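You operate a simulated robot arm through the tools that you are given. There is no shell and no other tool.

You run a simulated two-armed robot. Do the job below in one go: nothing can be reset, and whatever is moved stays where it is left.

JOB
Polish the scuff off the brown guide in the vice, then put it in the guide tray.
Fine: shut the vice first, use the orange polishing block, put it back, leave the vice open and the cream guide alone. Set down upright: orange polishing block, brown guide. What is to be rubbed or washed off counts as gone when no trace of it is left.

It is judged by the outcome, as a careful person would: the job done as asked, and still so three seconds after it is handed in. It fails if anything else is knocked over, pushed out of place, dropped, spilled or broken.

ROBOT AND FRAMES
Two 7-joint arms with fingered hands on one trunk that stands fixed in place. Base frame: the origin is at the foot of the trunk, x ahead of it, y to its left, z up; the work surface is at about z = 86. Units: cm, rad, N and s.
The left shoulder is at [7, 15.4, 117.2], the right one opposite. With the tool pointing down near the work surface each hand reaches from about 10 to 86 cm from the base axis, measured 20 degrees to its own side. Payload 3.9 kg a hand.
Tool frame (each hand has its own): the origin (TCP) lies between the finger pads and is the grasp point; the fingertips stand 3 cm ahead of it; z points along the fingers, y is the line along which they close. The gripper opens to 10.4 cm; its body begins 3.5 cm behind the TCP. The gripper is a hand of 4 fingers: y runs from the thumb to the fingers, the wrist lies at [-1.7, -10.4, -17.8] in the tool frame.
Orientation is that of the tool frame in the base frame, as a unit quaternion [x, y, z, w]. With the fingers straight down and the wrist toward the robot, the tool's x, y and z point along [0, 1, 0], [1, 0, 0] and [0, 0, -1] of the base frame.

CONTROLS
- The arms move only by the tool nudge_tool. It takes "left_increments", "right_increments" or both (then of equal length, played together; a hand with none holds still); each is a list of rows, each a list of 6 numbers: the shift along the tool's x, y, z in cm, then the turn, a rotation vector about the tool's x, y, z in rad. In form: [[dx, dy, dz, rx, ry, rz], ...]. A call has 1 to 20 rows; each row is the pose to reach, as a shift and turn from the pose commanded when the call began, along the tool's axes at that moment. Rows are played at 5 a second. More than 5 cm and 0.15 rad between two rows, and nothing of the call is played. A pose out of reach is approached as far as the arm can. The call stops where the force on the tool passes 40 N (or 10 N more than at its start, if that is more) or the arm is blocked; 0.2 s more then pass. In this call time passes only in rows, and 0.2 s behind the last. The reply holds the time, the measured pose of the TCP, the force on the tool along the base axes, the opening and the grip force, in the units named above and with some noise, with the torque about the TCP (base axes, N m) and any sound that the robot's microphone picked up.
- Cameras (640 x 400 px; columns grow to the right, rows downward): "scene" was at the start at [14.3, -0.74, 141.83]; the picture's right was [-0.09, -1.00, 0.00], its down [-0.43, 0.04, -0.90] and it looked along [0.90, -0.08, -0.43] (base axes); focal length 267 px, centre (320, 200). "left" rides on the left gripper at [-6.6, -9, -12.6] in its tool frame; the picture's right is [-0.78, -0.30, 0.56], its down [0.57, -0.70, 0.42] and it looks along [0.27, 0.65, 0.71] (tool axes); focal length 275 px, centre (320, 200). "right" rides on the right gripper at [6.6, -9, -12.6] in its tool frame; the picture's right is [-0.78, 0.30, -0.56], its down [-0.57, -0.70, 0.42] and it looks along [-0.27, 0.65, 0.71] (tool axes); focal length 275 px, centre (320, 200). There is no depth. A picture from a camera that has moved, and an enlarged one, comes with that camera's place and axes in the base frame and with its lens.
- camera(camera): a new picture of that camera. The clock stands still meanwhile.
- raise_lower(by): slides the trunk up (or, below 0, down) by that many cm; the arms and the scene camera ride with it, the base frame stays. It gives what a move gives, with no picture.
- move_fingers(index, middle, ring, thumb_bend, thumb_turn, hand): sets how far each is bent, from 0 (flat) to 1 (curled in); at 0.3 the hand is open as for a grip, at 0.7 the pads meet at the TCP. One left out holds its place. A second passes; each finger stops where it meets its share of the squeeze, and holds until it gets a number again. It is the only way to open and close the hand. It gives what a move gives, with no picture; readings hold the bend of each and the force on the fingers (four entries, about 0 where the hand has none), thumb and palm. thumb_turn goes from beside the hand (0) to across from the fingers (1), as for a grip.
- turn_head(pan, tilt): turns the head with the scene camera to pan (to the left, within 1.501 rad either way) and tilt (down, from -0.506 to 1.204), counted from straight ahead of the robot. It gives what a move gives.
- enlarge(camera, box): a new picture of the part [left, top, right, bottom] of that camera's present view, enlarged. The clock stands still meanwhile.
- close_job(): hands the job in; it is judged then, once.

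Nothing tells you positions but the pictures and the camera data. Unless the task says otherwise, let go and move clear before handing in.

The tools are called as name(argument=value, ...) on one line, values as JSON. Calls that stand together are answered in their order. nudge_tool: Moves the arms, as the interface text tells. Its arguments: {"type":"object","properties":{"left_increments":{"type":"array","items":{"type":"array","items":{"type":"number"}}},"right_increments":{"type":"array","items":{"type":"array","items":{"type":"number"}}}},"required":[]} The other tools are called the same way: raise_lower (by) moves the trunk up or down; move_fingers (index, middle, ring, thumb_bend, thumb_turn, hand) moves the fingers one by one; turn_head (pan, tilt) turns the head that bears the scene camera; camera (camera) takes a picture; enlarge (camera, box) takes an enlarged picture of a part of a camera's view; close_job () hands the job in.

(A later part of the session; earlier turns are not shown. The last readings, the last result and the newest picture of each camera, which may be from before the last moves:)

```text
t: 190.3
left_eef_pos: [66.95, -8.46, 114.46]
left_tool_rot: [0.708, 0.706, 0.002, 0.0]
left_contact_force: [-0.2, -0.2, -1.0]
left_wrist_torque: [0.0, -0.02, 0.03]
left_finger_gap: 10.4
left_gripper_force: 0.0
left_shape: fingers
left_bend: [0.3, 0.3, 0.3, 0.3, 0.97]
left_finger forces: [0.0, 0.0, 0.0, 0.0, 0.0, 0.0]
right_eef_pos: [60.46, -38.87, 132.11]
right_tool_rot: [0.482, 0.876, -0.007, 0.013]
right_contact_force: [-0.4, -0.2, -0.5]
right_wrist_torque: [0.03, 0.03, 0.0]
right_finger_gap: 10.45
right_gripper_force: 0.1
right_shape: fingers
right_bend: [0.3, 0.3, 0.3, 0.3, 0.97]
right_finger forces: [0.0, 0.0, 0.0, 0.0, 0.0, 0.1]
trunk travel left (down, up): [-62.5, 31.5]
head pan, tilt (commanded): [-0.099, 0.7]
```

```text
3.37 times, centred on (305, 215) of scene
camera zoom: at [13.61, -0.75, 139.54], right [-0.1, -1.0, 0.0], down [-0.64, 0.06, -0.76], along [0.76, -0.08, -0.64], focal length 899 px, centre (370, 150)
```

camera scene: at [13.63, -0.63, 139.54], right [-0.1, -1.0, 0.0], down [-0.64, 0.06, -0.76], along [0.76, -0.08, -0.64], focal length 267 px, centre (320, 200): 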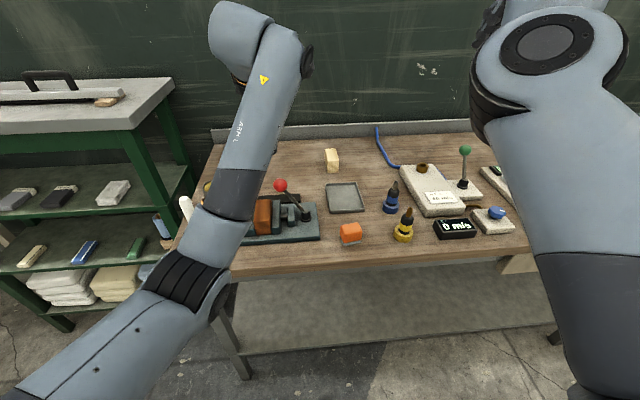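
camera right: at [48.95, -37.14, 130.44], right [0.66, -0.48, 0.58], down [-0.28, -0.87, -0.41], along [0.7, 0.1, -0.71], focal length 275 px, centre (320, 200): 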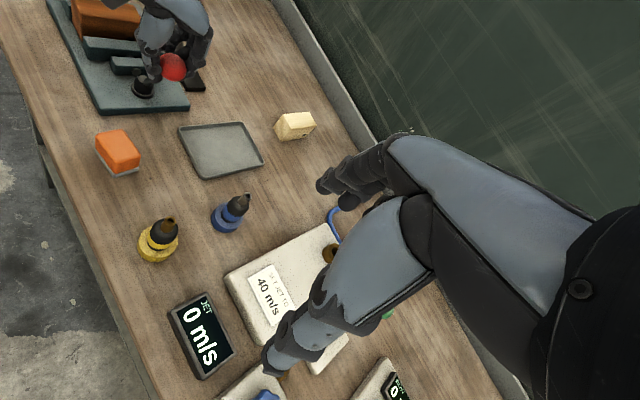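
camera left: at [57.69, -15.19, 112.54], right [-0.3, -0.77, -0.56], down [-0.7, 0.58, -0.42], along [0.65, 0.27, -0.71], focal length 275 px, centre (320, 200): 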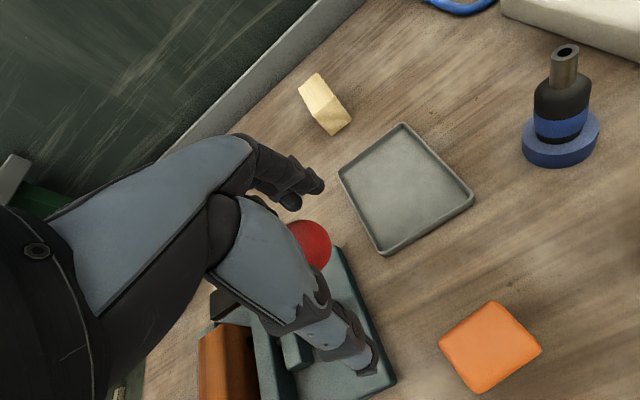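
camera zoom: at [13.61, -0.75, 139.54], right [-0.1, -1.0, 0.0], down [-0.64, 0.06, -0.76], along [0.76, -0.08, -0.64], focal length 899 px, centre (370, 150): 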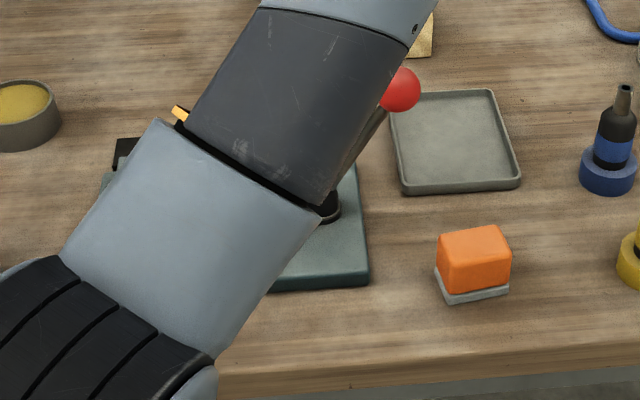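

The vice is open again and the lever is back at its starting side. I'll retract the left hand to the left, and then use the right hand for the guide and tray.

nudge_tool(left_increments=[[2, 0.5, -3, 0, 0, 0], [5, 1, -6, 0, 0, 0], [8.5, 1.8, -8, 0, 0, 0], [12, 2.6, -10, 0, 0, 0], [15.5, 3.4, -12, 0, 0, 0], [19, 4.2, -14, 0, 0, 0], [22.5, 5, -15.5, 0, 0, 0]])

nudge_tool(left_increments=[[3.5, -0.8, -0.5, 0, 0, -0.03], [7, -2, -1, 0, 0, -0.06], [10.5, -3.4, -1.5, 0, 0, -0.1], [14, -5, -2, 0, 0, -0.15], [17.5, -6.8, -2.5, 0, 0, -0.2], [21, -8.6, -3, 0, 0, -0.25], [24, -10, -3, 0, 0, -0.3]])

camera(camera="scene")

enlarge(camera="scene", box=[210, 160, 400, 270])

```text
t: 191.9
left_eef_pos: [71.71, 14.18, 130.03]
left_tool_rot: [0.708, 0.706, 0.002, 0.001]
left_contact_force: [-0.8, 0.0, -0.6]
left_wrist_torque: [-0.01, 0.01, 0.02]
left_finger_gap: 10.41
left_gripper_force: 0.0
left_shape: fingers
left_bend: [0.3, 0.3, 0.3, 0.3, 0.97]
left_finger forces: [0.0, 0.0, 0.1, 0.0, 0.1, 0.1]
right_eef_pos: [60.46, -38.77, 132.32]
right_tool_rot: [0.482, 0.876, -0.007, 0.012]
right_contact_force: [-0.2, 0.3, -0.6]
right_wrist_torque: [-0.02, 0.0, 0.01]
right_finger_gap: 10.42
right_gripper_force: 0.0
right_shape: fingers
right_bend: [0.3, 0.3, 0.3, 0.3, 0.97]
right_finger forces: [0.0, 0.0, 0.0, 0.0, 0.0, 0.0]
trunk travel left (down, up): [-62.5, 31.5]
head pan, tilt (commanded): [-0.099, 0.7]
```

```text
t: 193.5
left_eef_pos: [61.55, 38.42, 133.12]
left_tool_rot: [0.593, 0.805, 0.002, 0.0]
left_contact_force: [0.8, -0.6, 0.0]
left_wrist_torque: [-0.02, 0.0, -0.01]
left_finger_gap: 10.42
left_gripper_force: 0.1
left_shape: fingers
left_bend: [0.3, 0.3, 0.3, 0.3, 0.97]
left_finger forces: [0.0, 0.0, 0.0, 0.0, 0.0, 0.0]
right_eef_pos: [60.42, -38.67, 132.19]
right_tool_rot: [0.483, 0.876, -0.007, 0.012]
right_contact_force: [-0.4, -0.1, 0.1]
right_wrist_torque: [-0.02, 0.01, 0.02]
right_finger_gap: 10.46
right_gripper_force: 0.1
right_shape: fingers
right_bend: [0.3, 0.3, 0.3, 0.3, 0.97]
right_finger forces: [0.1, 0.0, 0.1, 0.1, 0.0, 0.0]
trunk travel left (down, up): [-62.5, 31.5]
head pan, tilt (commanded): [-0.099, 0.7]
```

```text
taken
camera scene: at [13.56, -0.6, 139.55], right [-0.1, -1.0, 0.0], down [-0.64, 0.06, -0.77], along [0.76, -0.08, -0.64], focal length 267 px, centre (320, 200)
```

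scene: 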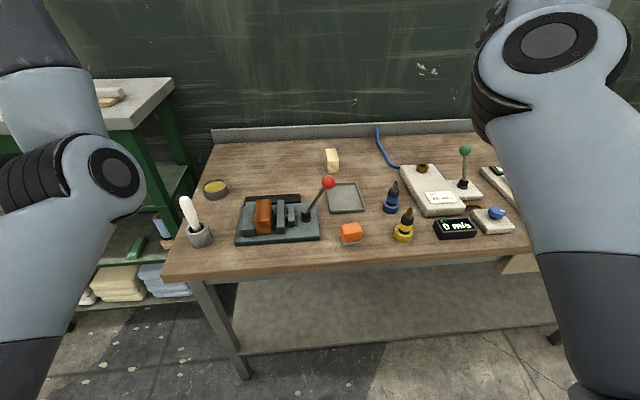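

```text
3.37 times, centred on (305, 215) of scene
camera zoom: at [13.56, -0.6, 139.55], right [-0.1, -1.0, 0.0], down [-0.64, 0.06, -0.77], along [0.76, -0.08, -0.64], focal length 899 px, centre (370, 150)
```

zoom: 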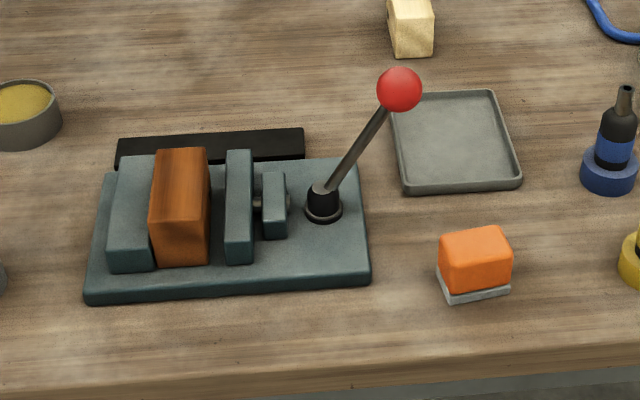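

Scene is in order: vice open, block back, scuff gone. Now bringing the right hand in, turning it to +90° yaw on the way (which keeps its elbow outward).

nudge_tool(right_increments=[[2.7, 2.5, 0.5, 0, 0, -0.11], [5.5, 5, 1.2, 0, 0, -0.22], [8.2, 7.4, 2.2, 0, 0, -0.33], [11, 9.9, 3.3, 0, 0, -0.44], [13.7, 12.3, 4.5, 0, 0, -0.55], [16.5, 14.8, 5.8, 0, 0, -0.66], [19.2, 17.3, 7.2, 0, 0, -0.77], [22, 19.7, 8.6, 0, 0, -0.88], [24.7, 22.2, 10, 0, 0, -1.0]])

camera(camera="scene")

```text
t: 195.5
left_eef_pos: [61.73, 38.32, 133.01]
left_tool_rot: [0.594, 0.805, 0.001, 0.0]
left_contact_force: [0.3, -0.4, -1.4]
left_wrist_torque: [0.01, -0.01, 0.0]
left_finger_gap: 10.42
left_gripper_force: 0.0
left_shape: fingers
left_bend: [0.3, 0.3, 0.3, 0.3, 0.97]
left_finger forces: [0.0, 0.0, 0.0, 0.0, 0.0, 0.0]
right_eef_pos: [66.34, -6.17, 121.4]
right_tool_rot: [0.003, 1.0, -0.012, 0.006]
right_contact_force: [-1.1, 0.4, 0.1]
right_wrist_torque: [0.01, 0.01, 0.01]
right_finger_gap: 10.45
right_gripper_force: 0.0
right_shape: fingers
right_bend: [0.3, 0.3, 0.3, 0.3, 0.97]
right_finger forces: [0.1, 0.0, 0.1, 0.0, 0.0, 0.0]
trunk travel left (down, up): [-62.5, 31.5]
head pan, tilt (commanded): [-0.099, 0.7]
```

```text
taken
camera scene: at [13.69, -0.65, 139.54], right [-0.1, -1.0, 0.0], down [-0.64, 0.06, -0.76], along [0.76, -0.08, -0.64], focal length 267 px, centre (320, 200)
```

scene: 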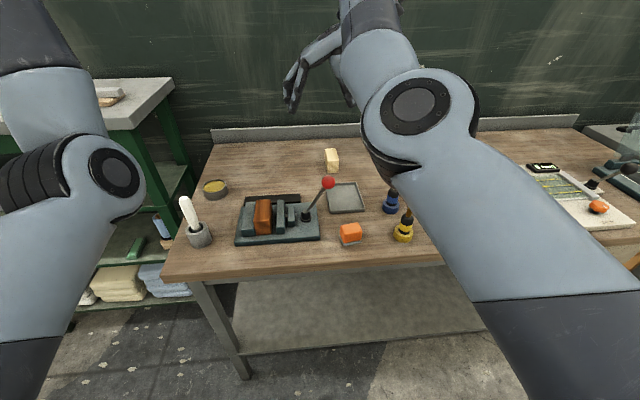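

Reached with the elbow up. Continuing over the guide, then turning to yaw 0.

nudge_tool(right_increments=[[0, 3.8, 0.8, 0, 0, 0], [0, 7.6, 1.6, 0, 0, 0], [0, 11.4, 2.4, 0, 0, 0], [0, 15, 3.2, 0, 0, 0]])

nudge_tool(right_increments=[[0, 0, 0, 0, 0, 0.13], [0, 0, 0, 0, 0, 0.26], [0, 0, 0, 0, 0, 0.39], [0, 0, 0, 0, 0, 0.52], [0, 0, 0, 0, 0, 0.65], [0, 0, 0, 0, 0, 0.78], [0, 0, 0, 0, 0, 0.91], [0, 0, 0, 0, 0, 1.04], [0, 0, 0, 0, 0, 1.17], [0, 0, 0, 0, 0, 1.3], [0, 0, 0, 0, 0, 1.43], [0, 0, 0, 0, 0, 1.565]])

camera(camera="scene")

camera(camera="right")

```text
t: 196.5
left_eef_pos: [61.65, 38.2, 133.03]
left_tool_rot: [0.594, 0.804, 0.002, 0.0]
left_contact_force: [0.5, 1.1, -0.5]
left_wrist_torque: [0.01, 0.0, 0.01]
left_finger_gap: 10.45
left_gripper_force: 0.1
left_shape: fingers
left_bend: [0.3, 0.3, 0.3, 0.3, 0.97]
left_finger forces: [0.0, 0.1, 0.0, 0.0, 0.1, 0.0]
right_eef_pos: [66.46, 8.15, 118.08]
right_tool_rot: [0.006, 1.0, -0.008, 0.009]
right_contact_force: [0.6, 0.3, -1.1]
right_wrist_torque: [0.01, -0.01, -0.02]
right_finger_gap: 10.47
right_gripper_force: 0.0
right_shape: fingers
right_bend: [0.3, 0.3, 0.3, 0.3, 0.97]
right_finger forces: [0.1, 0.1, 0.0, 0.0, 0.0, 0.0]
right hand out of reach, approached as far as the arm can: row 4
trunk travel left (down, up): [-62.5, 31.5]
head pan, tilt (commanded): [-0.099, 0.7]
```

```text
t: 199.3
left_eef_pos: [61.57, 38.14, 133.04]
left_tool_rot: [0.594, 0.805, 0.003, 0.0]
left_contact_force: [-0.4, -0.2, 0.5]
left_wrist_torque: [0.0, 0.04, -0.02]
left_finger_gap: 10.41
left_gripper_force: 0.2
left_shape: fingers
left_bend: [0.3, 0.3, 0.3, 0.3, 0.97]
left_finger forces: [0.0, 0.0, 0.0, 0.1, 0.0, 0.0]
right_eef_pos: [68.76, 3.38, 119.25]
right_tool_rot: [0.738, 0.674, 0.003, 0.023]
right_contact_force: [0.2, 0.4, -0.7]
right_wrist_torque: [0.03, -0.01, 0.01]
right_finger_gap: 10.44
right_gripper_force: 0.0
right_shape: fingers
right_bend: [0.3, 0.3, 0.3, 0.3, 0.97]
right_finger forces: [0.0, 0.0, 0.0, 0.0, 0.1, 0.0]
right hand out of reach, approached as far as the arm can: row 1
trunk travel left (down, up): [-62.5, 31.5]
head pan, tilt (commanded): [-0.099, 0.7]
stopped in row 12 (right hand): the arm was blocked; the commanded pose is now the measured one
```

```text
taken
camera scene: at [13.61, -0.74, 139.54], right [-0.1, -1.0, 0.0], down [-0.64, 0.06, -0.76], along [0.76, -0.08, -0.64], focal length 267 px, centre (320, 200)
```

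scene: 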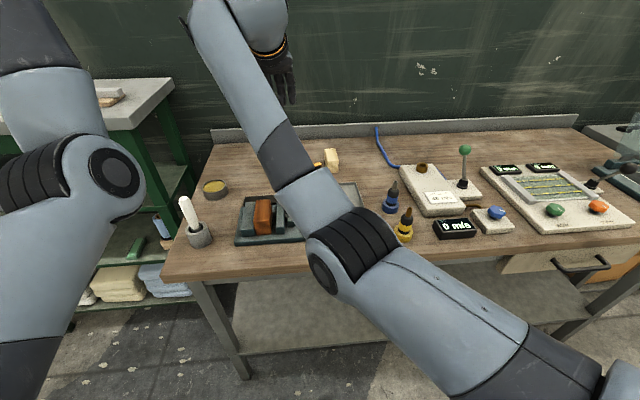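

```text
taken
camera right: at [59.96, 11.21, 131.21], right [0.2, -0.78, 0.59], down [-0.74, -0.52, -0.44], along [0.65, -0.34, -0.68], focal length 275 px, centre (320, 200)
```

right: 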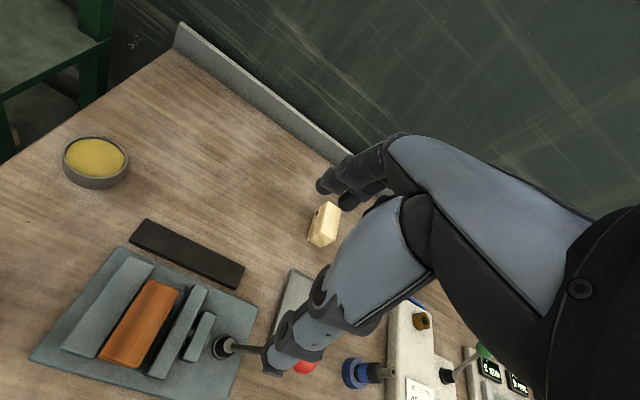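

The arm got too stretched before turning. I'll repeat closer in and lower, as worked for the left: first turn back to about +75° nearer the robot.

nudge_tool(right_increments=[[0.1, -0.3, 0, 0.001, 0.004, -0.12], [0.3, -0.8, 0.3, 0.002, 0.008, -0.24], [0.6, -1.4, 0.8, 0.003, 0.012, -0.36], [1.0, -2.1, 1.4, 0.004, 0.017, -0.48], [1.4, -2.8, 2.0, 0.005, 0.021, -0.6], [1.8, -3.5, 2.7, 0.006, 0.025, -0.72], [2.2, -4.2, 3.4, 0.008, 0.03, -0.84], [2.6, -4.9, 4.1, 0.009, 0.034, -0.96], [3.0, -5.6, 4.8, 0.01, 0.038, -1.08], [3.4, -6.2, 5.4, 0.011, 0.042, -1.2], [3.8, -6.9, 6.0, 0.012, 0.046, -1.3], [4.1, -7.4, 6.6, 0.013, 0.049, -1.39]])

camera(camera="scene")

```text
t: 201.9
left_eef_pos: [61.63, 38.14, 133.04]
left_tool_rot: [0.594, 0.804, 0.002, 0.001]
left_contact_force: [1.3, 0.0, 0.8]
left_wrist_torque: [-0.02, 0.04, 0.03]
left_finger_gap: 10.44
left_gripper_force: 0.0
left_shape: fingers
left_bend: [0.3, 0.3, 0.3, 0.3, 0.97]
left_finger forces: [0.0, 0.1, 0.0, 0.0, 0.0, 0.0]
right_eef_pos: [61.62, 8.3, 112.18]
right_tool_rot: [0.131, 0.991, 0.002, 0.0]
right_contact_force: [0.2, -0.3, 0.7]
right_wrist_torque: [0.02, -0.02, -0.02]
right_finger_gap: 10.46
right_gripper_force: 0.1
right_shape: fingers
right_bend: [0.3, 0.3, 0.3, 0.3, 0.97]
right_finger forces: [0.1, 0.0, 0.0, 0.1, 0.1, 0.0]
trunk travel left (down, up): [-62.5, 31.5]
head pan, tilt (commanded): [-0.099, 0.7]
```

```text
taken
camera scene: at [13.61, -0.73, 139.54], right [-0.1, -1.0, 0.0], down [-0.64, 0.06, -0.76], along [0.76, -0.08, -0.64], focal length 267 px, centre (320, 200)
```

scene: 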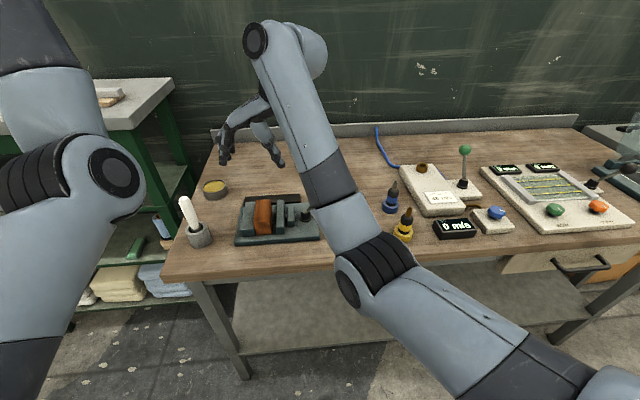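

Good posture. Now turning to yaw 0 in place.

nudge_tool(right_increments=[[0, 0, 0, 0, 0, 0.13], [0, 0, 0, 0, 0, 0.26], [0, 0, 0, 0, 0, 0.39], [0, 0, 0, 0, 0, 0.52], [0, 0, 0, 0, 0, 0.65], [0, 0, 0, 0, 0, 0.78], [0, 0, 0, 0, 0, 0.91], [0, 0, 0, 0, 0, 1.04], [0, 0, 0, 0, 0, 1.17], [0, 0, 0, 0, 0, 1.31]])

camera(camera="scene")

```text
t: 204.1
left_eef_pos: [61.57, 38.25, 133.07]
left_tool_rot: [0.595, 0.804, 0.002, 0.001]
left_contact_force: [0.3, -0.5, 0.4]
left_wrist_torque: [-0.01, 0.0, -0.01]
left_finger_gap: 10.43
left_gripper_force: 0.0
left_shape: fingers
left_bend: [0.3, 0.3, 0.3, 0.3, 0.97]
left_finger forces: [0.0, 0.0, 0.1, 0.0, 0.1, 0.0]
right_eef_pos: [61.93, 8.28, 112.02]
right_tool_rot: [0.711, 0.704, 0.0, 0.0]
right_contact_force: [0.1, 0.1, 0.2]
right_wrist_torque: [0.02, 0.02, 0.01]
right_finger_gap: 10.45
right_gripper_force: 0.1
right_shape: fingers
right_bend: [0.3, 0.3, 0.3, 0.3, 0.97]
right_finger forces: [0.0, 0.0, 0.1, 0.0, 0.0, 0.1]
trunk travel left (down, up): [-62.5, 31.5]
head pan, tilt (commanded): [-0.099, 0.7]
```

```text
taken
camera scene: at [13.58, -0.66, 139.55], right [-0.1, -1.0, 0.0], down [-0.64, 0.06, -0.76], along [0.76, -0.08, -0.64], focal length 267 px, centre (320, 200)
```

scene: 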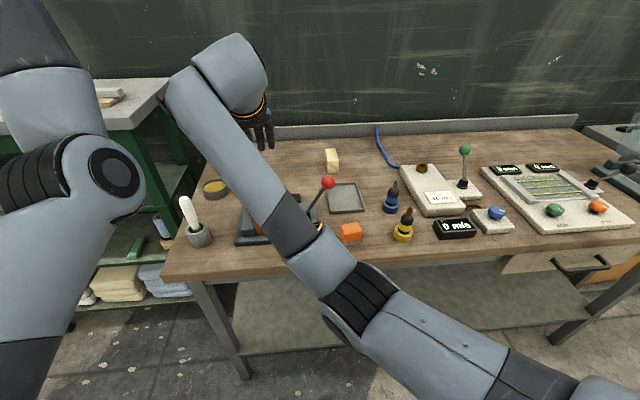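

Success. Moving above the guide's centre (66.3, 8.75).

move_fingers(hand="right", index=0.22, middle=0.22, ring=0.22, thumb_bend=0.22)

nudge_tool(right_increments=[[0.2, 2.2, -0.5, 0, 0, 0], [0.5, 4.3, -1, 0, 0, -0.01]])

camera(camera="right")

camera(camera="left")

```text
t: 205.1
left_eef_pos: [61.57, 38.16, 133.03]
left_tool_rot: [0.594, 0.804, 0.001, 0.0]
left_contact_force: [-0.9, 0.8, -0.4]
left_wrist_torque: [0.01, 0.0, 0.0]
left_finger_gap: 10.41
left_gripper_force: 0.0
left_shape: fingers
left_bend: [0.3, 0.3, 0.3, 0.3, 0.97]
left_finger forces: [0.0, 0.0, 0.1, 0.1, 0.0, 0.1]
right_eef_pos: [61.78, 8.21, 112.16]
right_tool_rot: [0.71, 0.705, 0.001, -0.001]
right_contact_force: [0.2, 0.2, -0.2]
right_wrist_torque: [-0.02, 0.02, -0.03]
right_finger_gap: 12.19
right_gripper_force: 0.1
right_shape: fingers
right_bend: [0.22, 0.22, 0.22, 0.22, 0.97]
right_finger forces: [0.0, 0.0, 0.0, 0.1, 0.0, 0.0]
trunk travel left (down, up): [-62.5, 31.5]
head pan, tilt (commanded): [-0.099, 0.7]
```

```text
t: 205.7
left_eef_pos: [61.68, 38.18, 133.1]
left_tool_rot: [0.594, 0.805, 0.002, 0.0]
left_contact_force: [0.3, -0.3, -0.4]
left_wrist_torque: [-0.01, -0.02, -0.02]
left_finger_gap: 10.42
left_gripper_force: 0.1
left_shape: fingers
left_bend: [0.3, 0.3, 0.3, 0.3, 0.97]
left_finger forces: [0.0, 0.0, 0.1, 0.0, 0.0, 0.1]
right_eef_pos: [66.23, 8.92, 113.05]
right_tool_rot: [0.705, 0.709, 0.002, -0.002]
right_contact_force: [0.5, 0.1, -0.3]
right_wrist_torque: [-0.03, 0.03, 0.04]
right_finger_gap: 12.19
right_gripper_force: 0.0
right_shape: fingers
right_bend: [0.22, 0.22, 0.22, 0.22, 0.97]
right_finger forces: [0.0, 0.1, 0.0, 0.0, 0.0, 0.0]
trunk travel left (down, up): [-62.5, 31.5]
head pan, tilt (commanded): [-0.099, 0.7]
```

```text
taken
camera right: at [57.22, 15.49, 125.76], right [0.3, -0.78, 0.55], down [-0.7, -0.58, -0.43], along [0.65, -0.26, -0.71], focal length 275 px, centre (320, 200)
```

right: 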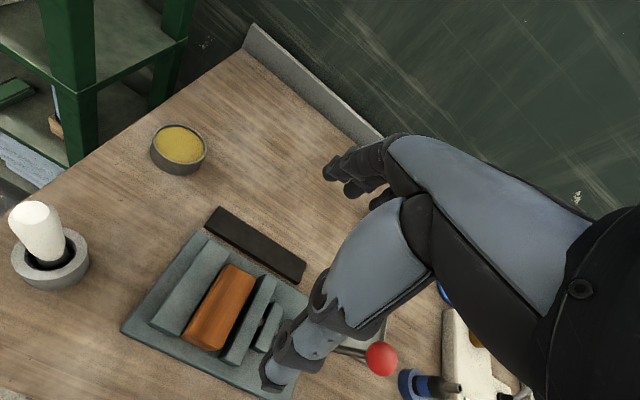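

```text
taken
camera left: at [54.98, 29.16, 145.56], right [-0.05, -0.83, -0.56], down [-0.84, 0.34, -0.43], along [0.54, 0.45, -0.71], focal length 275 px, centre (320, 200)
```

left: 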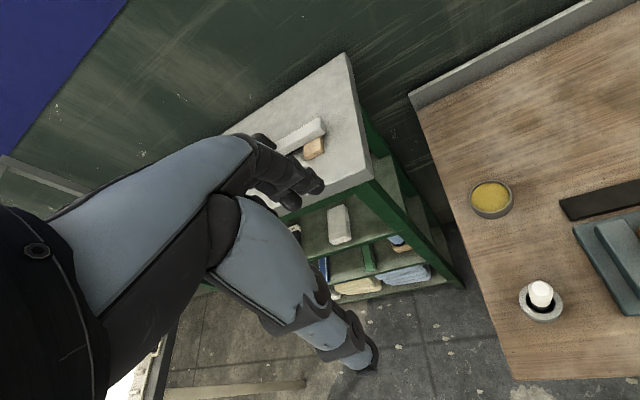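

Checking the guide's exact position from this hand's camera before descending.

enlarge(camera="right", box=[110, 190, 330, 400])

```text
1.90 times, centred on (220, 295) of right
camera zoom: at [57.22, 15.49, 125.76], right [0.3, -0.78, 0.55], down [-0.7, -0.58, -0.43], along [0.65, -0.26, -0.71], focal length 524 px, centre (510, 19)
```

zoom: 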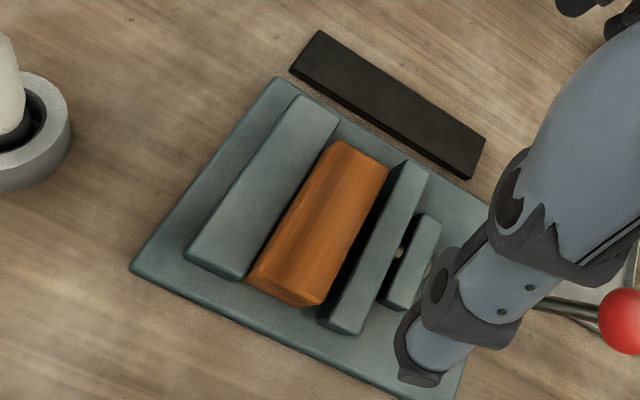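

The guide is centred under the hand (66.2, 9.0). Lowering the trunk so the open fingers straddle the guide's ends.

raise_lower(by=-17.5)

camera(camera="right")

camera(camera="scene")

```text
t: 207.6
left_eef_pos: [61.57, 38.22, 115.59]
left_tool_rot: [0.594, 0.804, 0.002, 0.001]
left_contact_force: [0.0, 0.8, 0.0]
left_wrist_torque: [0.02, 0.01, -0.01]
left_finger_gap: 10.43
left_gripper_force: 0.0
left_shape: fingers
left_bend: [0.3, 0.3, 0.3, 0.3, 0.97]
left_finger forces: [0.1, 0.0, 0.0, 0.0, 0.0, 0.0]
right_eef_pos: [66.22, 8.81, 95.73]
right_tool_rot: [0.706, 0.709, 0.001, -0.001]
right_contact_force: [-0.8, -0.5, 0.5]
right_wrist_torque: [-0.01, -0.01, 0.03]
right_finger_gap: 12.22
right_gripper_force: 0.1
right_shape: fingers
right_bend: [0.22, 0.22, 0.22, 0.22, 0.97]
right_finger forces: [0.0, 0.1, 0.0, 0.0, 0.1, 0.0]
trunk travel left (down, up): [-45.0, 49.0]
head pan, tilt (commanded): [-0.099, 0.7]
```

```text
taken
camera right: at [57.17, 15.43, 108.3], right [0.3, -0.78, 0.56], down [-0.7, -0.57, -0.43], along [0.65, -0.26, -0.71], focal length 275 px, centre (320, 200)
```

right: 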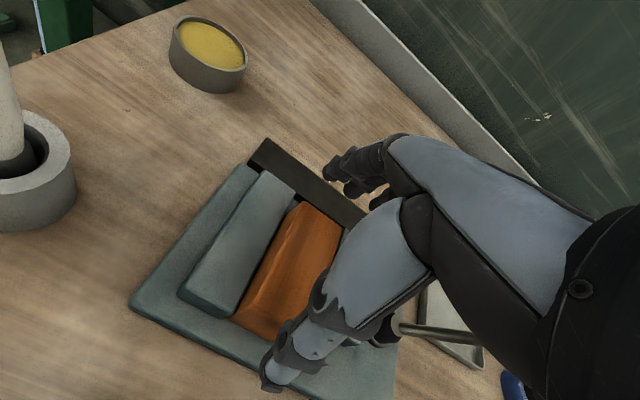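

```text
taken
camera scene: at [13.57, -0.72, 122.05], right [-0.1, -1.0, 0.0], down [-0.64, 0.06, -0.76], along [0.76, -0.08, -0.64], focal length 267 px, centre (320, 200)
```

scene: 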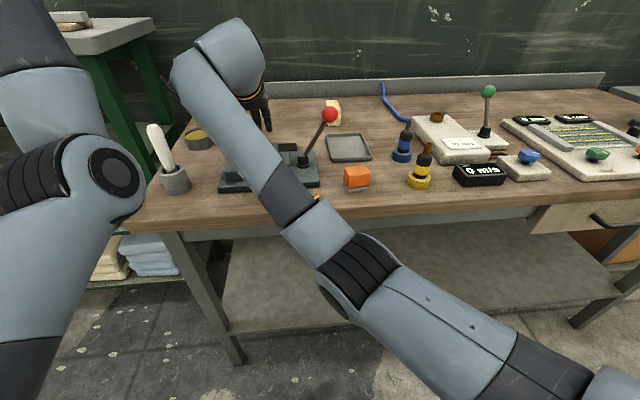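

enlarge(camera="right", box=[200, 120, 420, 400])

raise_lower(by=-1.2)

enlarge(camera="right", box=[200, 120, 420, 400])

```text
1.43 times, centred on (310, 260) of right
camera zoom: at [57.17, 15.43, 108.3], right [0.3, -0.78, 0.56], down [-0.7, -0.57, -0.43], along [0.65, -0.26, -0.71], focal length 393 px, centre (334, 114)
```

zoom: 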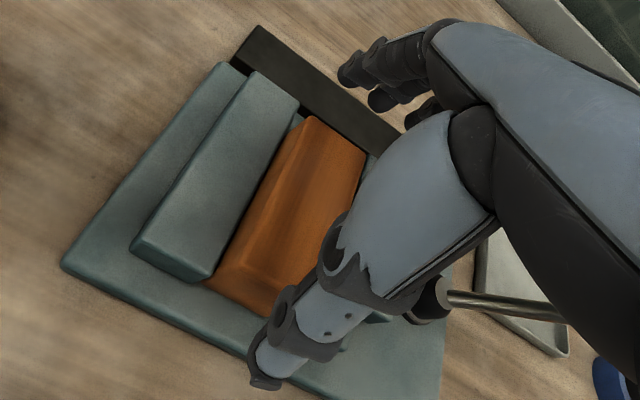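

```text
t: 208.2
left_eef_pos: [61.63, 38.16, 114.37]
left_tool_rot: [0.594, 0.804, 0.003, 0.001]
left_contact_force: [0.2, -0.9, -0.2]
left_wrist_torque: [0.0, 0.0, 0.01]
left_finger_gap: 10.43
left_gripper_force: 0.1
left_shape: fingers
left_bend: [0.3, 0.3, 0.3, 0.3, 0.97]
left_finger forces: [0.1, 0.0, 0.0, 0.1, 0.0, 0.0]
right_eef_pos: [66.13, 8.79, 94.42]
right_tool_rot: [0.705, 0.709, 0.001, 0.0]
right_contact_force: [-1.4, -0.5, 0.3]
right_wrist_torque: [-0.02, -0.01, -0.04]
right_finger_gap: 12.22
right_gripper_force: 0.0
right_shape: fingers
right_bend: [0.22, 0.22, 0.22, 0.22, 0.97]
right_finger forces: [0.0, 0.0, 0.0, 0.0, 0.1, 0.1]
trunk travel left (down, up): [-43.8, 50.2]
head pan, tilt (commanded): [-0.099, 0.7]
```

```text
1.43 times, centred on (310, 260) of right
camera zoom: at [57.16, 15.43, 107.09], right [0.3, -0.78, 0.56], down [-0.7, -0.57, -0.43], along [0.65, -0.26, -0.71], focal length 393 px, centre (334, 114)
```

zoom: 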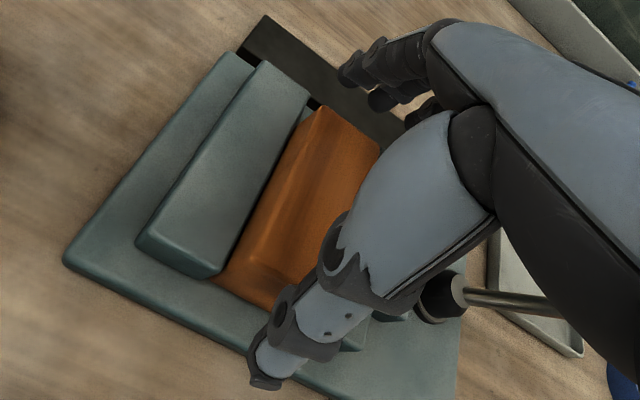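

In position around the guide's ends. Closing gradually.

move_fingers(hand="right", index=0.34, middle=0.34, thumb_bend=0.34)

enlarge(camera="right", box=[200, 120, 420, 400])

```text
t: 209.2
left_eef_pos: [61.62, 38.16, 114.45]
left_tool_rot: [0.594, 0.804, 0.002, 0.001]
left_contact_force: [-0.1, -0.3, 0.0]
left_wrist_torque: [-0.02, 0.03, 0.0]
left_finger_gap: 10.42
left_gripper_force: 0.0
left_shape: fingers
left_bend: [0.3, 0.3, 0.3, 0.3, 0.97]
left_finger forces: [0.1, 0.0, 0.0, 0.0, 0.1, 0.0]
right_eef_pos: [66.13, 8.77, 94.3]
right_tool_rot: [0.706, 0.709, 0.001, -0.001]
right_contact_force: [-0.3, -0.2, 1.0]
right_wrist_torque: [0.01, 0.01, 0.0]
right_finger_gap: 9.55
right_gripper_force: 0.0
right_shape: fingers
right_bend: [0.34, 0.34, 0.22, 0.34, 0.97]
right_finger forces: [0.0, 0.0, 0.0, 0.1, 0.0, 0.0]
trunk travel left (down, up): [-43.8, 50.2]
head pan, tilt (commanded): [-0.099, 0.7]
```

```text
1.43 times, centred on (310, 260) of right
camera zoom: at [57.18, 15.43, 107.08], right [0.3, -0.78, 0.56], down [-0.7, -0.57, -0.43], along [0.65, -0.26, -0.71], focal length 393 px, centre (334, 114)
```

zoom: 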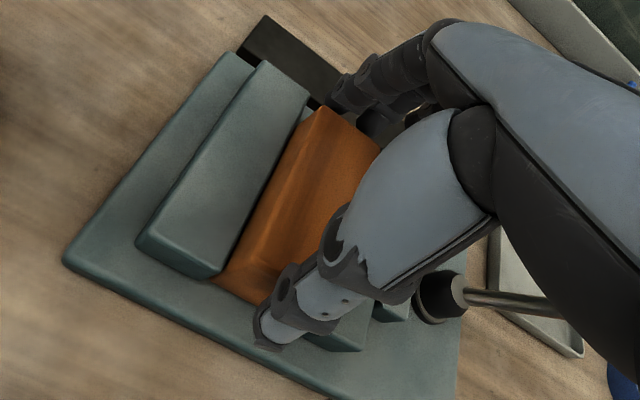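

raise_lower(by=-0.25)

move_fingers(hand="right", index=0.4, middle=0.4, thumb_bend=0.4)

enlarge(camera="right", box=[200, 120, 420, 400])

```text
t: 209.8
left_eef_pos: [61.56, 38.21, 114.02]
left_tool_rot: [0.594, 0.804, 0.002, 0.0]
left_contact_force: [0.2, -0.6, -0.1]
left_wrist_torque: [0.01, 0.01, 0.04]
left_finger_gap: 10.44
left_gripper_force: 0.0
left_shape: fingers
left_bend: [0.3, 0.3, 0.3, 0.3, 0.97]
left_finger forces: [0.1, 0.0, 0.1, 0.0, 0.0, 0.0]
right_eef_pos: [66.09, 8.66, 94.16]
right_tool_rot: [0.706, 0.709, 0.001, -0.001]
right_contact_force: [1.0, 0.3, -0.3]
right_wrist_torque: [0.0, 0.0, 0.01]
right_finger_gap: 9.52
right_gripper_force: 0.0
right_shape: fingers
right_bend: [0.34, 0.34, 0.22, 0.34, 0.97]
right_finger forces: [0.1, 0.0, 0.0, 0.1, 0.1, 0.0]
trunk travel left (down, up): [-43.6, 50.4]
head pan, tilt (commanded): [-0.099, 0.7]
```

```text
t: 210.8
left_eef_pos: [61.49, 38.16, 114.1]
left_tool_rot: [0.594, 0.805, 0.003, 0.001]
left_contact_force: [0.1, -0.1, -0.4]
left_wrist_torque: [-0.01, 0.01, -0.03]
left_finger_gap: 10.43
left_gripper_force: 0.0
left_shape: fingers
left_bend: [0.3, 0.3, 0.3, 0.3, 0.97]
left_finger forces: [0.1, 0.1, 0.0, 0.1, 0.0, 0.0]
right_eef_pos: [66.19, 8.82, 94.27]
right_tool_rot: [0.705, 0.709, 0.001, -0.001]
right_contact_force: [0.3, -0.7, 0.9]
right_wrist_torque: [0.03, -0.02, 0.05]
right_finger_gap: 8.83
right_gripper_force: 3.7
right_shape: fingers
right_bend: [0.37, 0.39, 0.22, 0.37, 0.97]
right_finger forces: [2.7, 0.9, 0.0, 0.1, 3.7, 0.1]
trunk travel left (down, up): [-43.6, 50.4]
head pan, tilt (commanded): [-0.099, 0.7]
```

```text
1.43 times, centred on (310, 260) of right
camera zoom: at [57.16, 15.43, 106.85], right [0.3, -0.78, 0.56], down [-0.7, -0.57, -0.43], along [0.65, -0.26, -0.71], focal length 393 px, centre (334, 114)
```

zoom: 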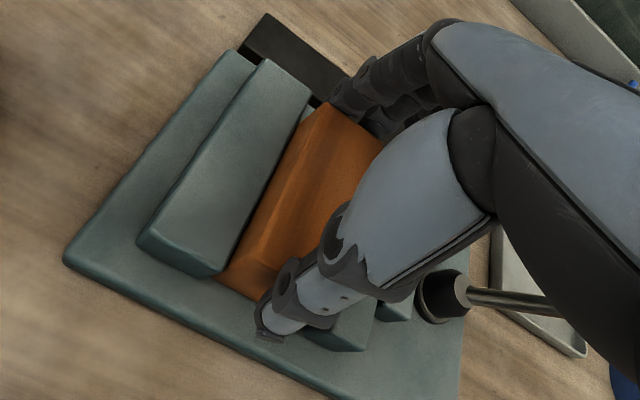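

Both ends are in contact. Firming the grip, then lifting a little via the trunk.

move_fingers(hand="right", index=0.5, middle=0.52, thumb_bend=0.53)

raise_lower(by=1.0)

enlarge(camera="right", box=[200, 120, 420, 400])

```text
t: 211.8
left_eef_pos: [61.61, 38.2, 114.08]
left_tool_rot: [0.594, 0.804, 0.003, 0.001]
left_contact_force: [0.1, -0.4, 0.3]
left_wrist_torque: [-0.02, 0.02, 0.06]
left_finger_gap: 10.41
left_gripper_force: 0.1
left_shape: fingers
left_bend: [0.3, 0.3, 0.3, 0.3, 0.97]
left_finger forces: [0.0, 0.0, 0.0, 0.0, 0.1, 0.0]
right_eef_pos: [66.1, 8.9, 94.27]
right_tool_rot: [0.705, 0.709, 0.001, 0.0]
right_contact_force: [2.2, -0.2, 4.8]
right_wrist_torque: [-0.04, -0.17, 0.07]
right_finger_gap: 8.5
right_gripper_force: 16.3
right_shape: fingers
right_bend: [0.39, 0.42, 0.22, 0.39, 0.97]
right_finger forces: [9.9, 7.4, 0.0, 0.0, 15.6, 0.1]
trunk travel left (down, up): [-43.6, 50.4]
head pan, tilt (commanded): [-0.099, 0.7]
```

```text
t: 212.3
left_eef_pos: [61.7, 38.25, 115.17]
left_tool_rot: [0.594, 0.804, 0.002, 0.001]
left_contact_force: [-0.1, 0.1, 0.0]
left_wrist_torque: [0.04, -0.02, 0.0]
left_finger_gap: 10.41
left_gripper_force: 0.2
left_shape: fingers
left_bend: [0.3, 0.3, 0.3, 0.3, 0.97]
left_finger forces: [0.0, 0.0, 0.1, 0.1, 0.0, 0.0]
right_eef_pos: [66.08, 8.7, 95.17]
right_tool_rot: [0.705, 0.709, 0.0, 0.0]
right_contact_force: [0.0, -0.4, 0.0]
right_wrist_torque: [-0.04, 0.05, 0.02]
right_finger_gap: 8.47
right_gripper_force: 15.5
right_shape: fingers
right_bend: [0.39, 0.43, 0.22, 0.39, 0.97]
right_finger forces: [8.1, 6.9, 0.0, 0.0, 15.8, 0.1]
trunk travel left (down, up): [-44.6, 49.4]
head pan, tilt (commanded): [-0.099, 0.7]
```

```text
1.43 times, centred on (310, 260) of right
camera zoom: at [57.19, 15.42, 107.8], right [0.3, -0.78, 0.56], down [-0.7, -0.57, -0.43], along [0.65, -0.26, -0.71], focal length 393 px, centre (334, 114)
```

zoom: 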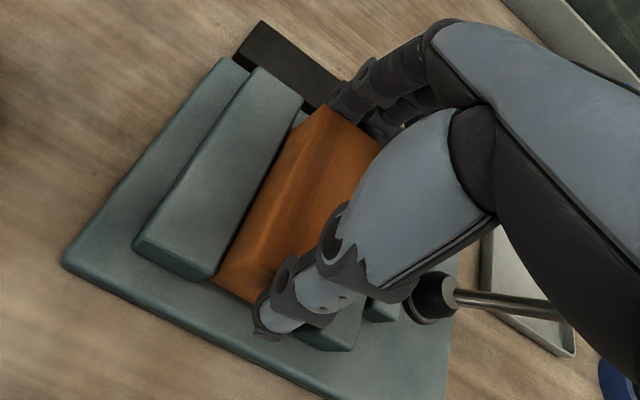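

Raising 2 cm more to confirm the guide comes up with the hand.

raise_lower(by=2.0)

enlarge(camera="right", box=[200, 120, 420, 400])

enlarge(camera="scene", box=[170, 70, 350, 220])

```text
t: 213.0
left_eef_pos: [61.61, 38.23, 117.15]
left_tool_rot: [0.595, 0.804, 0.002, 0.0]
left_contact_force: [1.4, 0.7, 0.1]
left_wrist_torque: [0.0, 0.04, -0.02]
left_finger_gap: 10.42
left_gripper_force: 0.0
left_shape: fingers
left_bend: [0.3, 0.3, 0.3, 0.3, 0.97]
left_finger forces: [0.0, 0.0, 0.0, 0.0, 0.1, 0.0]
right_eef_pos: [66.23, 8.85, 97.19]
right_tool_rot: [0.706, 0.708, 0.0, -0.001]
right_contact_force: [0.7, 0.4, -1.7]
right_wrist_torque: [0.0, 0.01, 0.01]
right_finger_gap: 8.46
right_gripper_force: 15.3
right_shape: fingers
right_bend: [0.39, 0.43, 0.22, 0.39, 0.96]
right_finger forces: [8.7, 6.8, 0.0, 0.0, 15.6, 0.0]
trunk travel left (down, up): [-46.6, 47.4]
head pan, tilt (commanded): [-0.099, 0.7]
```

```text
1.43 times, centred on (310, 260) of right
camera zoom: at [57.23, 15.47, 109.8], right [0.3, -0.78, 0.56], down [-0.7, -0.58, -0.43], along [0.65, -0.26, -0.71], focal length 393 px, centre (334, 114)
```

zoom: 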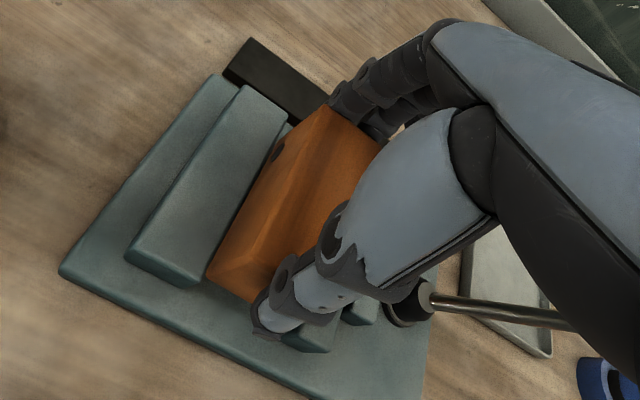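

```text
2.67 times, centred on (260, 145) of scene
camera zoom: at [13.66, -0.69, 123.59], right [-0.1, -1.0, 0.0], down [-0.64, 0.06, -0.76], along [0.76, -0.08, -0.64], focal length 712 px, centre (480, 347)
```

zoom: 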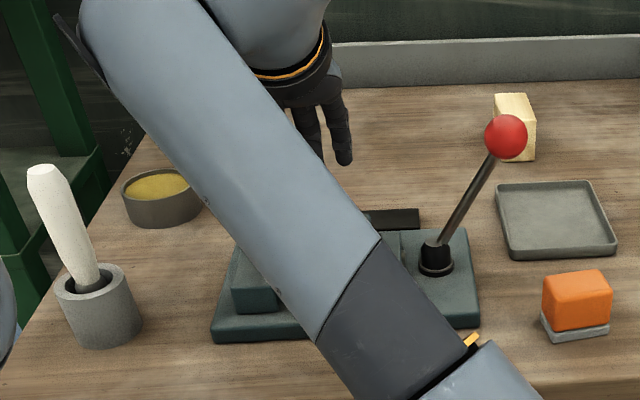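

The guide is held level and lifted out (its side hole now shows). Raising to full transit height.

raise_lower(by=16)

nudge_tool(right_increments=[[-2, 0.8, 0, 0, 0, 0], [-4, 1.7, 0, 0, 0, 0], [-6, 2.6, 0, 0, 0, 0], [-8, 3.5, 0, 0, 0, 0], [-10, 4.4, 0, 0, 0, 0], [-12, 5.3, 0, 0, 0, 0]])

camera(camera="scene")

camera(camera="right")

```text
t: 214.8
left_eef_pos: [61.5, 38.23, 133.16]
left_tool_rot: [0.594, 0.804, 0.002, 0.0]
left_contact_force: [-0.1, 0.2, -0.2]
left_wrist_torque: [-0.01, 0.01, -0.02]
left_finger_gap: 10.42
left_gripper_force: 0.1
left_shape: fingers
left_bend: [0.3, 0.3, 0.3, 0.3, 0.97]
left_finger forces: [0.1, 0.1, 0.0, 0.1, 0.0, 0.0]
right_eef_pos: [66.21, 8.83, 113.22]
right_tool_rot: [0.705, 0.709, 0.001, 0.0]
right_contact_force: [-1.0, 0.0, -1.5]
right_wrist_torque: [-0.01, 0.03, -0.02]
right_finger_gap: 8.49
right_gripper_force: 15.3
right_shape: fingers
right_bend: [0.39, 0.43, 0.22, 0.39, 0.96]
right_finger forces: [8.7, 6.9, 0.0, 0.0, 15.5, 0.0]
trunk travel left (down, up): [-62.6, 31.4]
head pan, tilt (commanded): [-0.099, 0.7]
```

```text
t: 216.2
left_eef_pos: [61.73, 37.99, 133.27]
left_tool_rot: [0.594, 0.804, 0.002, -0.001]
left_contact_force: [-1.2, -0.1, 0.1]
left_wrist_torque: [0.01, 0.0, 0.0]
left_finger_gap: 10.42
left_gripper_force: 0.0
left_shape: fingers
left_bend: [0.3, 0.3, 0.3, 0.3, 0.97]
left_finger forces: [0.1, 0.0, 0.0, 0.1, 0.0, 0.0]
right_eef_pos: [71.52, -3.37, 113.18]
right_tool_rot: [0.705, 0.709, 0.0, -0.001]
right_contact_force: [0.8, -0.1, -1.9]
right_wrist_torque: [0.02, 0.0, 0.01]
right_finger_gap: 8.5
right_gripper_force: 15.4
right_shape: fingers
right_bend: [0.39, 0.43, 0.22, 0.39, 0.96]
right_finger forces: [8.5, 6.9, 0.0, 0.1, 15.5, 0.1]
trunk travel left (down, up): [-62.6, 31.4]
head pan, tilt (commanded): [-0.099, 0.7]
```

```text
taken
camera scene: at [13.64, -0.8, 139.59], right [-0.1, -1.0, 0.0], down [-0.64, 0.06, -0.76], along [0.76, -0.08, -0.64], focal length 267 px, centre (320, 200)
```

scene: 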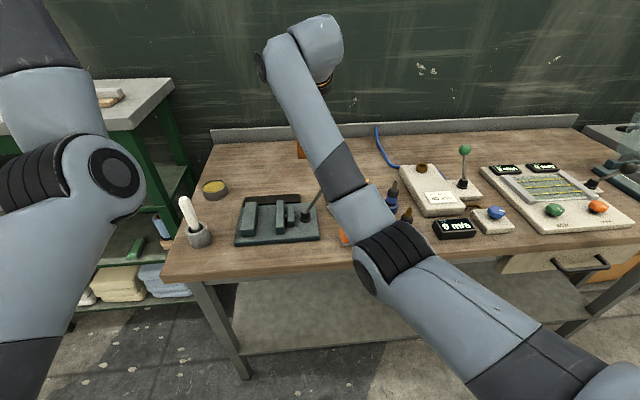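

```text
taken
camera right: at [62.53, 3.2, 125.83], right [0.3, -0.78, 0.56], down [-0.7, -0.57, -0.43], along [0.65, -0.26, -0.71], focal length 275 px, centre (320, 200)
```

right: 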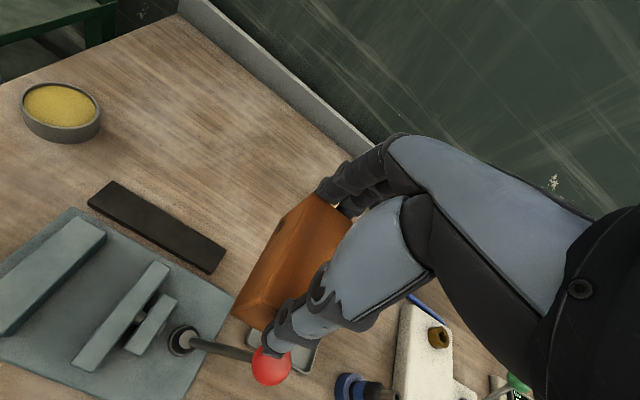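

Continuing to above the tray.

nudge_tool(right_increments=[[-2.8, 1.3, 0, 0, 0, 0], [-5.6, 2.6, 0, 0, 0, 0], [-8.4, 4.0, 0, 0, 0, 0], [-11.2, 5.3, 0, 0, 0, 0]])

camera(camera="scene")

camera(camera="right")

enlarge(camera="scene", box=[290, 90, 430, 240])

```text
t: 217.2
left_eef_pos: [61.81, 38.02, 133.09]
left_tool_rot: [0.594, 0.804, 0.003, 0.0]
left_contact_force: [1.0, 0.0, 0.4]
left_wrist_torque: [0.0, -0.01, -0.03]
left_finger_gap: 10.4
left_gripper_force: 0.0
left_shape: fingers
left_bend: [0.3, 0.3, 0.3, 0.3, 0.97]
left_finger forces: [0.1, 0.0, 0.0, 0.0, 0.1, 0.1]
right_eef_pos: [76.91, -14.45, 113.14]
right_tool_rot: [0.705, 0.709, 0.001, -0.002]
right_contact_force: [-0.5, 0.1, -1.6]
right_wrist_torque: [0.03, 0.02, 0.01]
right_finger_gap: 8.47
right_gripper_force: 15.5
right_shape: fingers
right_bend: [0.39, 0.43, 0.22, 0.39, 0.96]
right_finger forces: [8.7, 6.8, 0.0, 0.0, 15.5, 0.0]
trunk travel left (down, up): [-62.6, 31.4]
head pan, tilt (commanded): [-0.099, 0.7]
```

```text
taken
camera scene: at [13.67, -0.89, 139.58], right [-0.1, -1.0, 0.0], down [-0.64, 0.06, -0.76], along [0.76, -0.08, -0.64], focal length 267 px, centre (320, 200)
```

scene: 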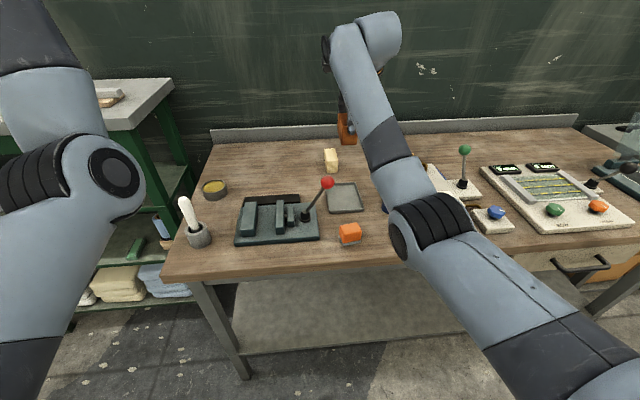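

```text
taken
camera right: at [68.06, -8.02, 125.77], right [0.3, -0.78, 0.55], down [-0.7, -0.57, -0.43], along [0.65, -0.26, -0.72], focal length 275 px, centre (320, 200)
```

right: 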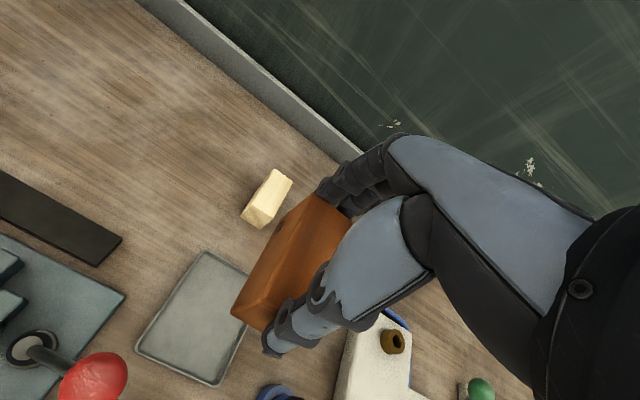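

```text
2.67 times, centred on (360, 165) of scene
camera zoom: at [13.67, -0.89, 139.58], right [-0.1, -1.0, 0.0], down [-0.64, 0.06, -0.76], along [0.76, -0.08, -0.64], focal length 712 px, centre (213, 293)
```

zoom: 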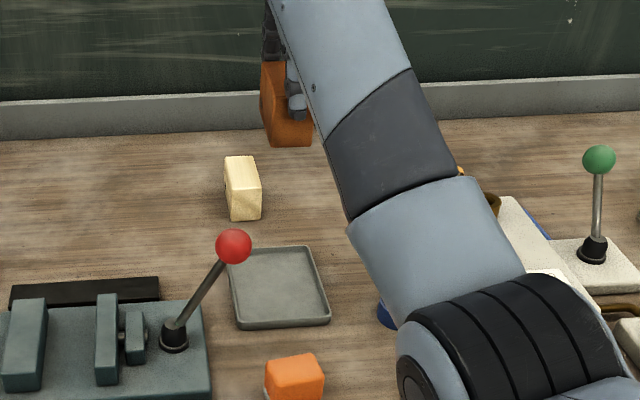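

Above the tray. Lowering straight would bring this hand's camera very close to the lever knob, so I'll turn the hand (and guide) about 19° first; the tray is large enough for that.

nudge_tool(right_increments=[[-0.1, 0, 0, 0, 0, -0.11], [-0.3, 0, 0, 0, 0, -0.22], [-0.45, 0.05, 0, 0, 0, -0.33]])

raise_lower(by=-10)

camera(camera="right")

camera(camera="scene")

camera(camera="left")

```text
t: 218.0
left_eef_pos: [61.56, 38.16, 133.2]
left_tool_rot: [0.595, 0.804, 0.002, 0.001]
left_contact_force: [0.0, 0.0, 0.0]
left_wrist_torque: [0.0, 0.02, -0.01]
left_finger_gap: 10.42
left_gripper_force: 0.0
left_shape: fingers
left_bend: [0.3, 0.3, 0.3, 0.3, 0.97]
left_finger forces: [0.0, 0.1, 0.0, 0.1, 0.0, 0.0]
right_eef_pos: [76.93, -14.86, 113.09]
right_tool_rot: [0.578, 0.816, 0.002, -0.001]
right_contact_force: [0.6, -0.9, -0.9]
right_wrist_torque: [0.02, 0.01, -0.05]
right_finger_gap: 8.48
right_gripper_force: 15.0
right_shape: fingers
right_bend: [0.39, 0.43, 0.22, 0.39, 0.96]
right_finger forces: [8.5, 6.8, 0.0, 0.0, 15.4, 0.0]
trunk travel left (down, up): [-62.6, 31.4]
head pan, tilt (commanded): [-0.099, 0.7]
```

```text
t: 219.4
left_eef_pos: [61.59, 38.2, 123.14]
left_tool_rot: [0.594, 0.804, 0.003, 0.001]
left_contact_force: [-0.5, 0.0, 0.0]
left_wrist_torque: [-0.03, -0.01, 0.01]
left_finger_gap: 10.43
left_gripper_force: 0.0
left_shape: fingers
left_bend: [0.3, 0.3, 0.3, 0.3, 0.97]
left_finger forces: [0.0, 0.0, 0.0, 0.0, 0.0, 0.0]
right_eef_pos: [76.99, -14.79, 103.21]
right_tool_rot: [0.579, 0.815, 0.001, 0.0]
right_contact_force: [0.4, 0.9, -2.4]
right_wrist_torque: [0.03, 0.0, 0.0]
right_finger_gap: 8.49
right_gripper_force: 15.3
right_shape: fingers
right_bend: [0.39, 0.43, 0.22, 0.39, 0.96]
right_finger forces: [8.6, 6.7, 0.0, 0.0, 15.5, 0.1]
trunk travel left (down, up): [-52.6, 41.4]
head pan, tilt (commanded): [-0.099, 0.7]
```

```text
taken
camera right: at [66.28, -11.48, 115.79], right [0.53, -0.64, 0.56], down [-0.47, -0.77, -0.43], along [0.7, -0.04, -0.71], focal length 275 px, centre (320, 200)
```

right: 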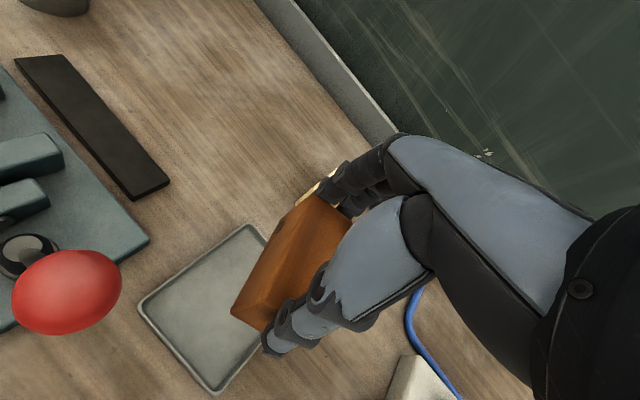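

```text
taken
camera scene: at [13.58, -0.73, 129.6], right [-0.1, -1.0, 0.0], down [-0.64, 0.06, -0.76], along [0.76, -0.08, -0.64], focal length 267 px, centre (320, 200)
```

scene: 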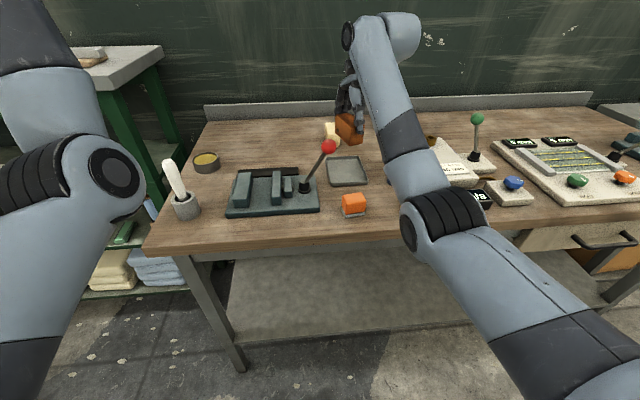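

```text
taken
camera left: at [54.89, 29.14, 135.67], right [-0.05, -0.83, -0.56], down [-0.84, 0.34, -0.43], along [0.54, 0.45, -0.71], focal length 275 px, centre (320, 200)
```

left: 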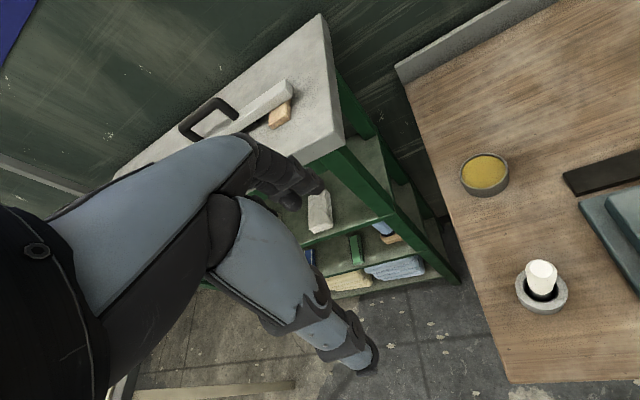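

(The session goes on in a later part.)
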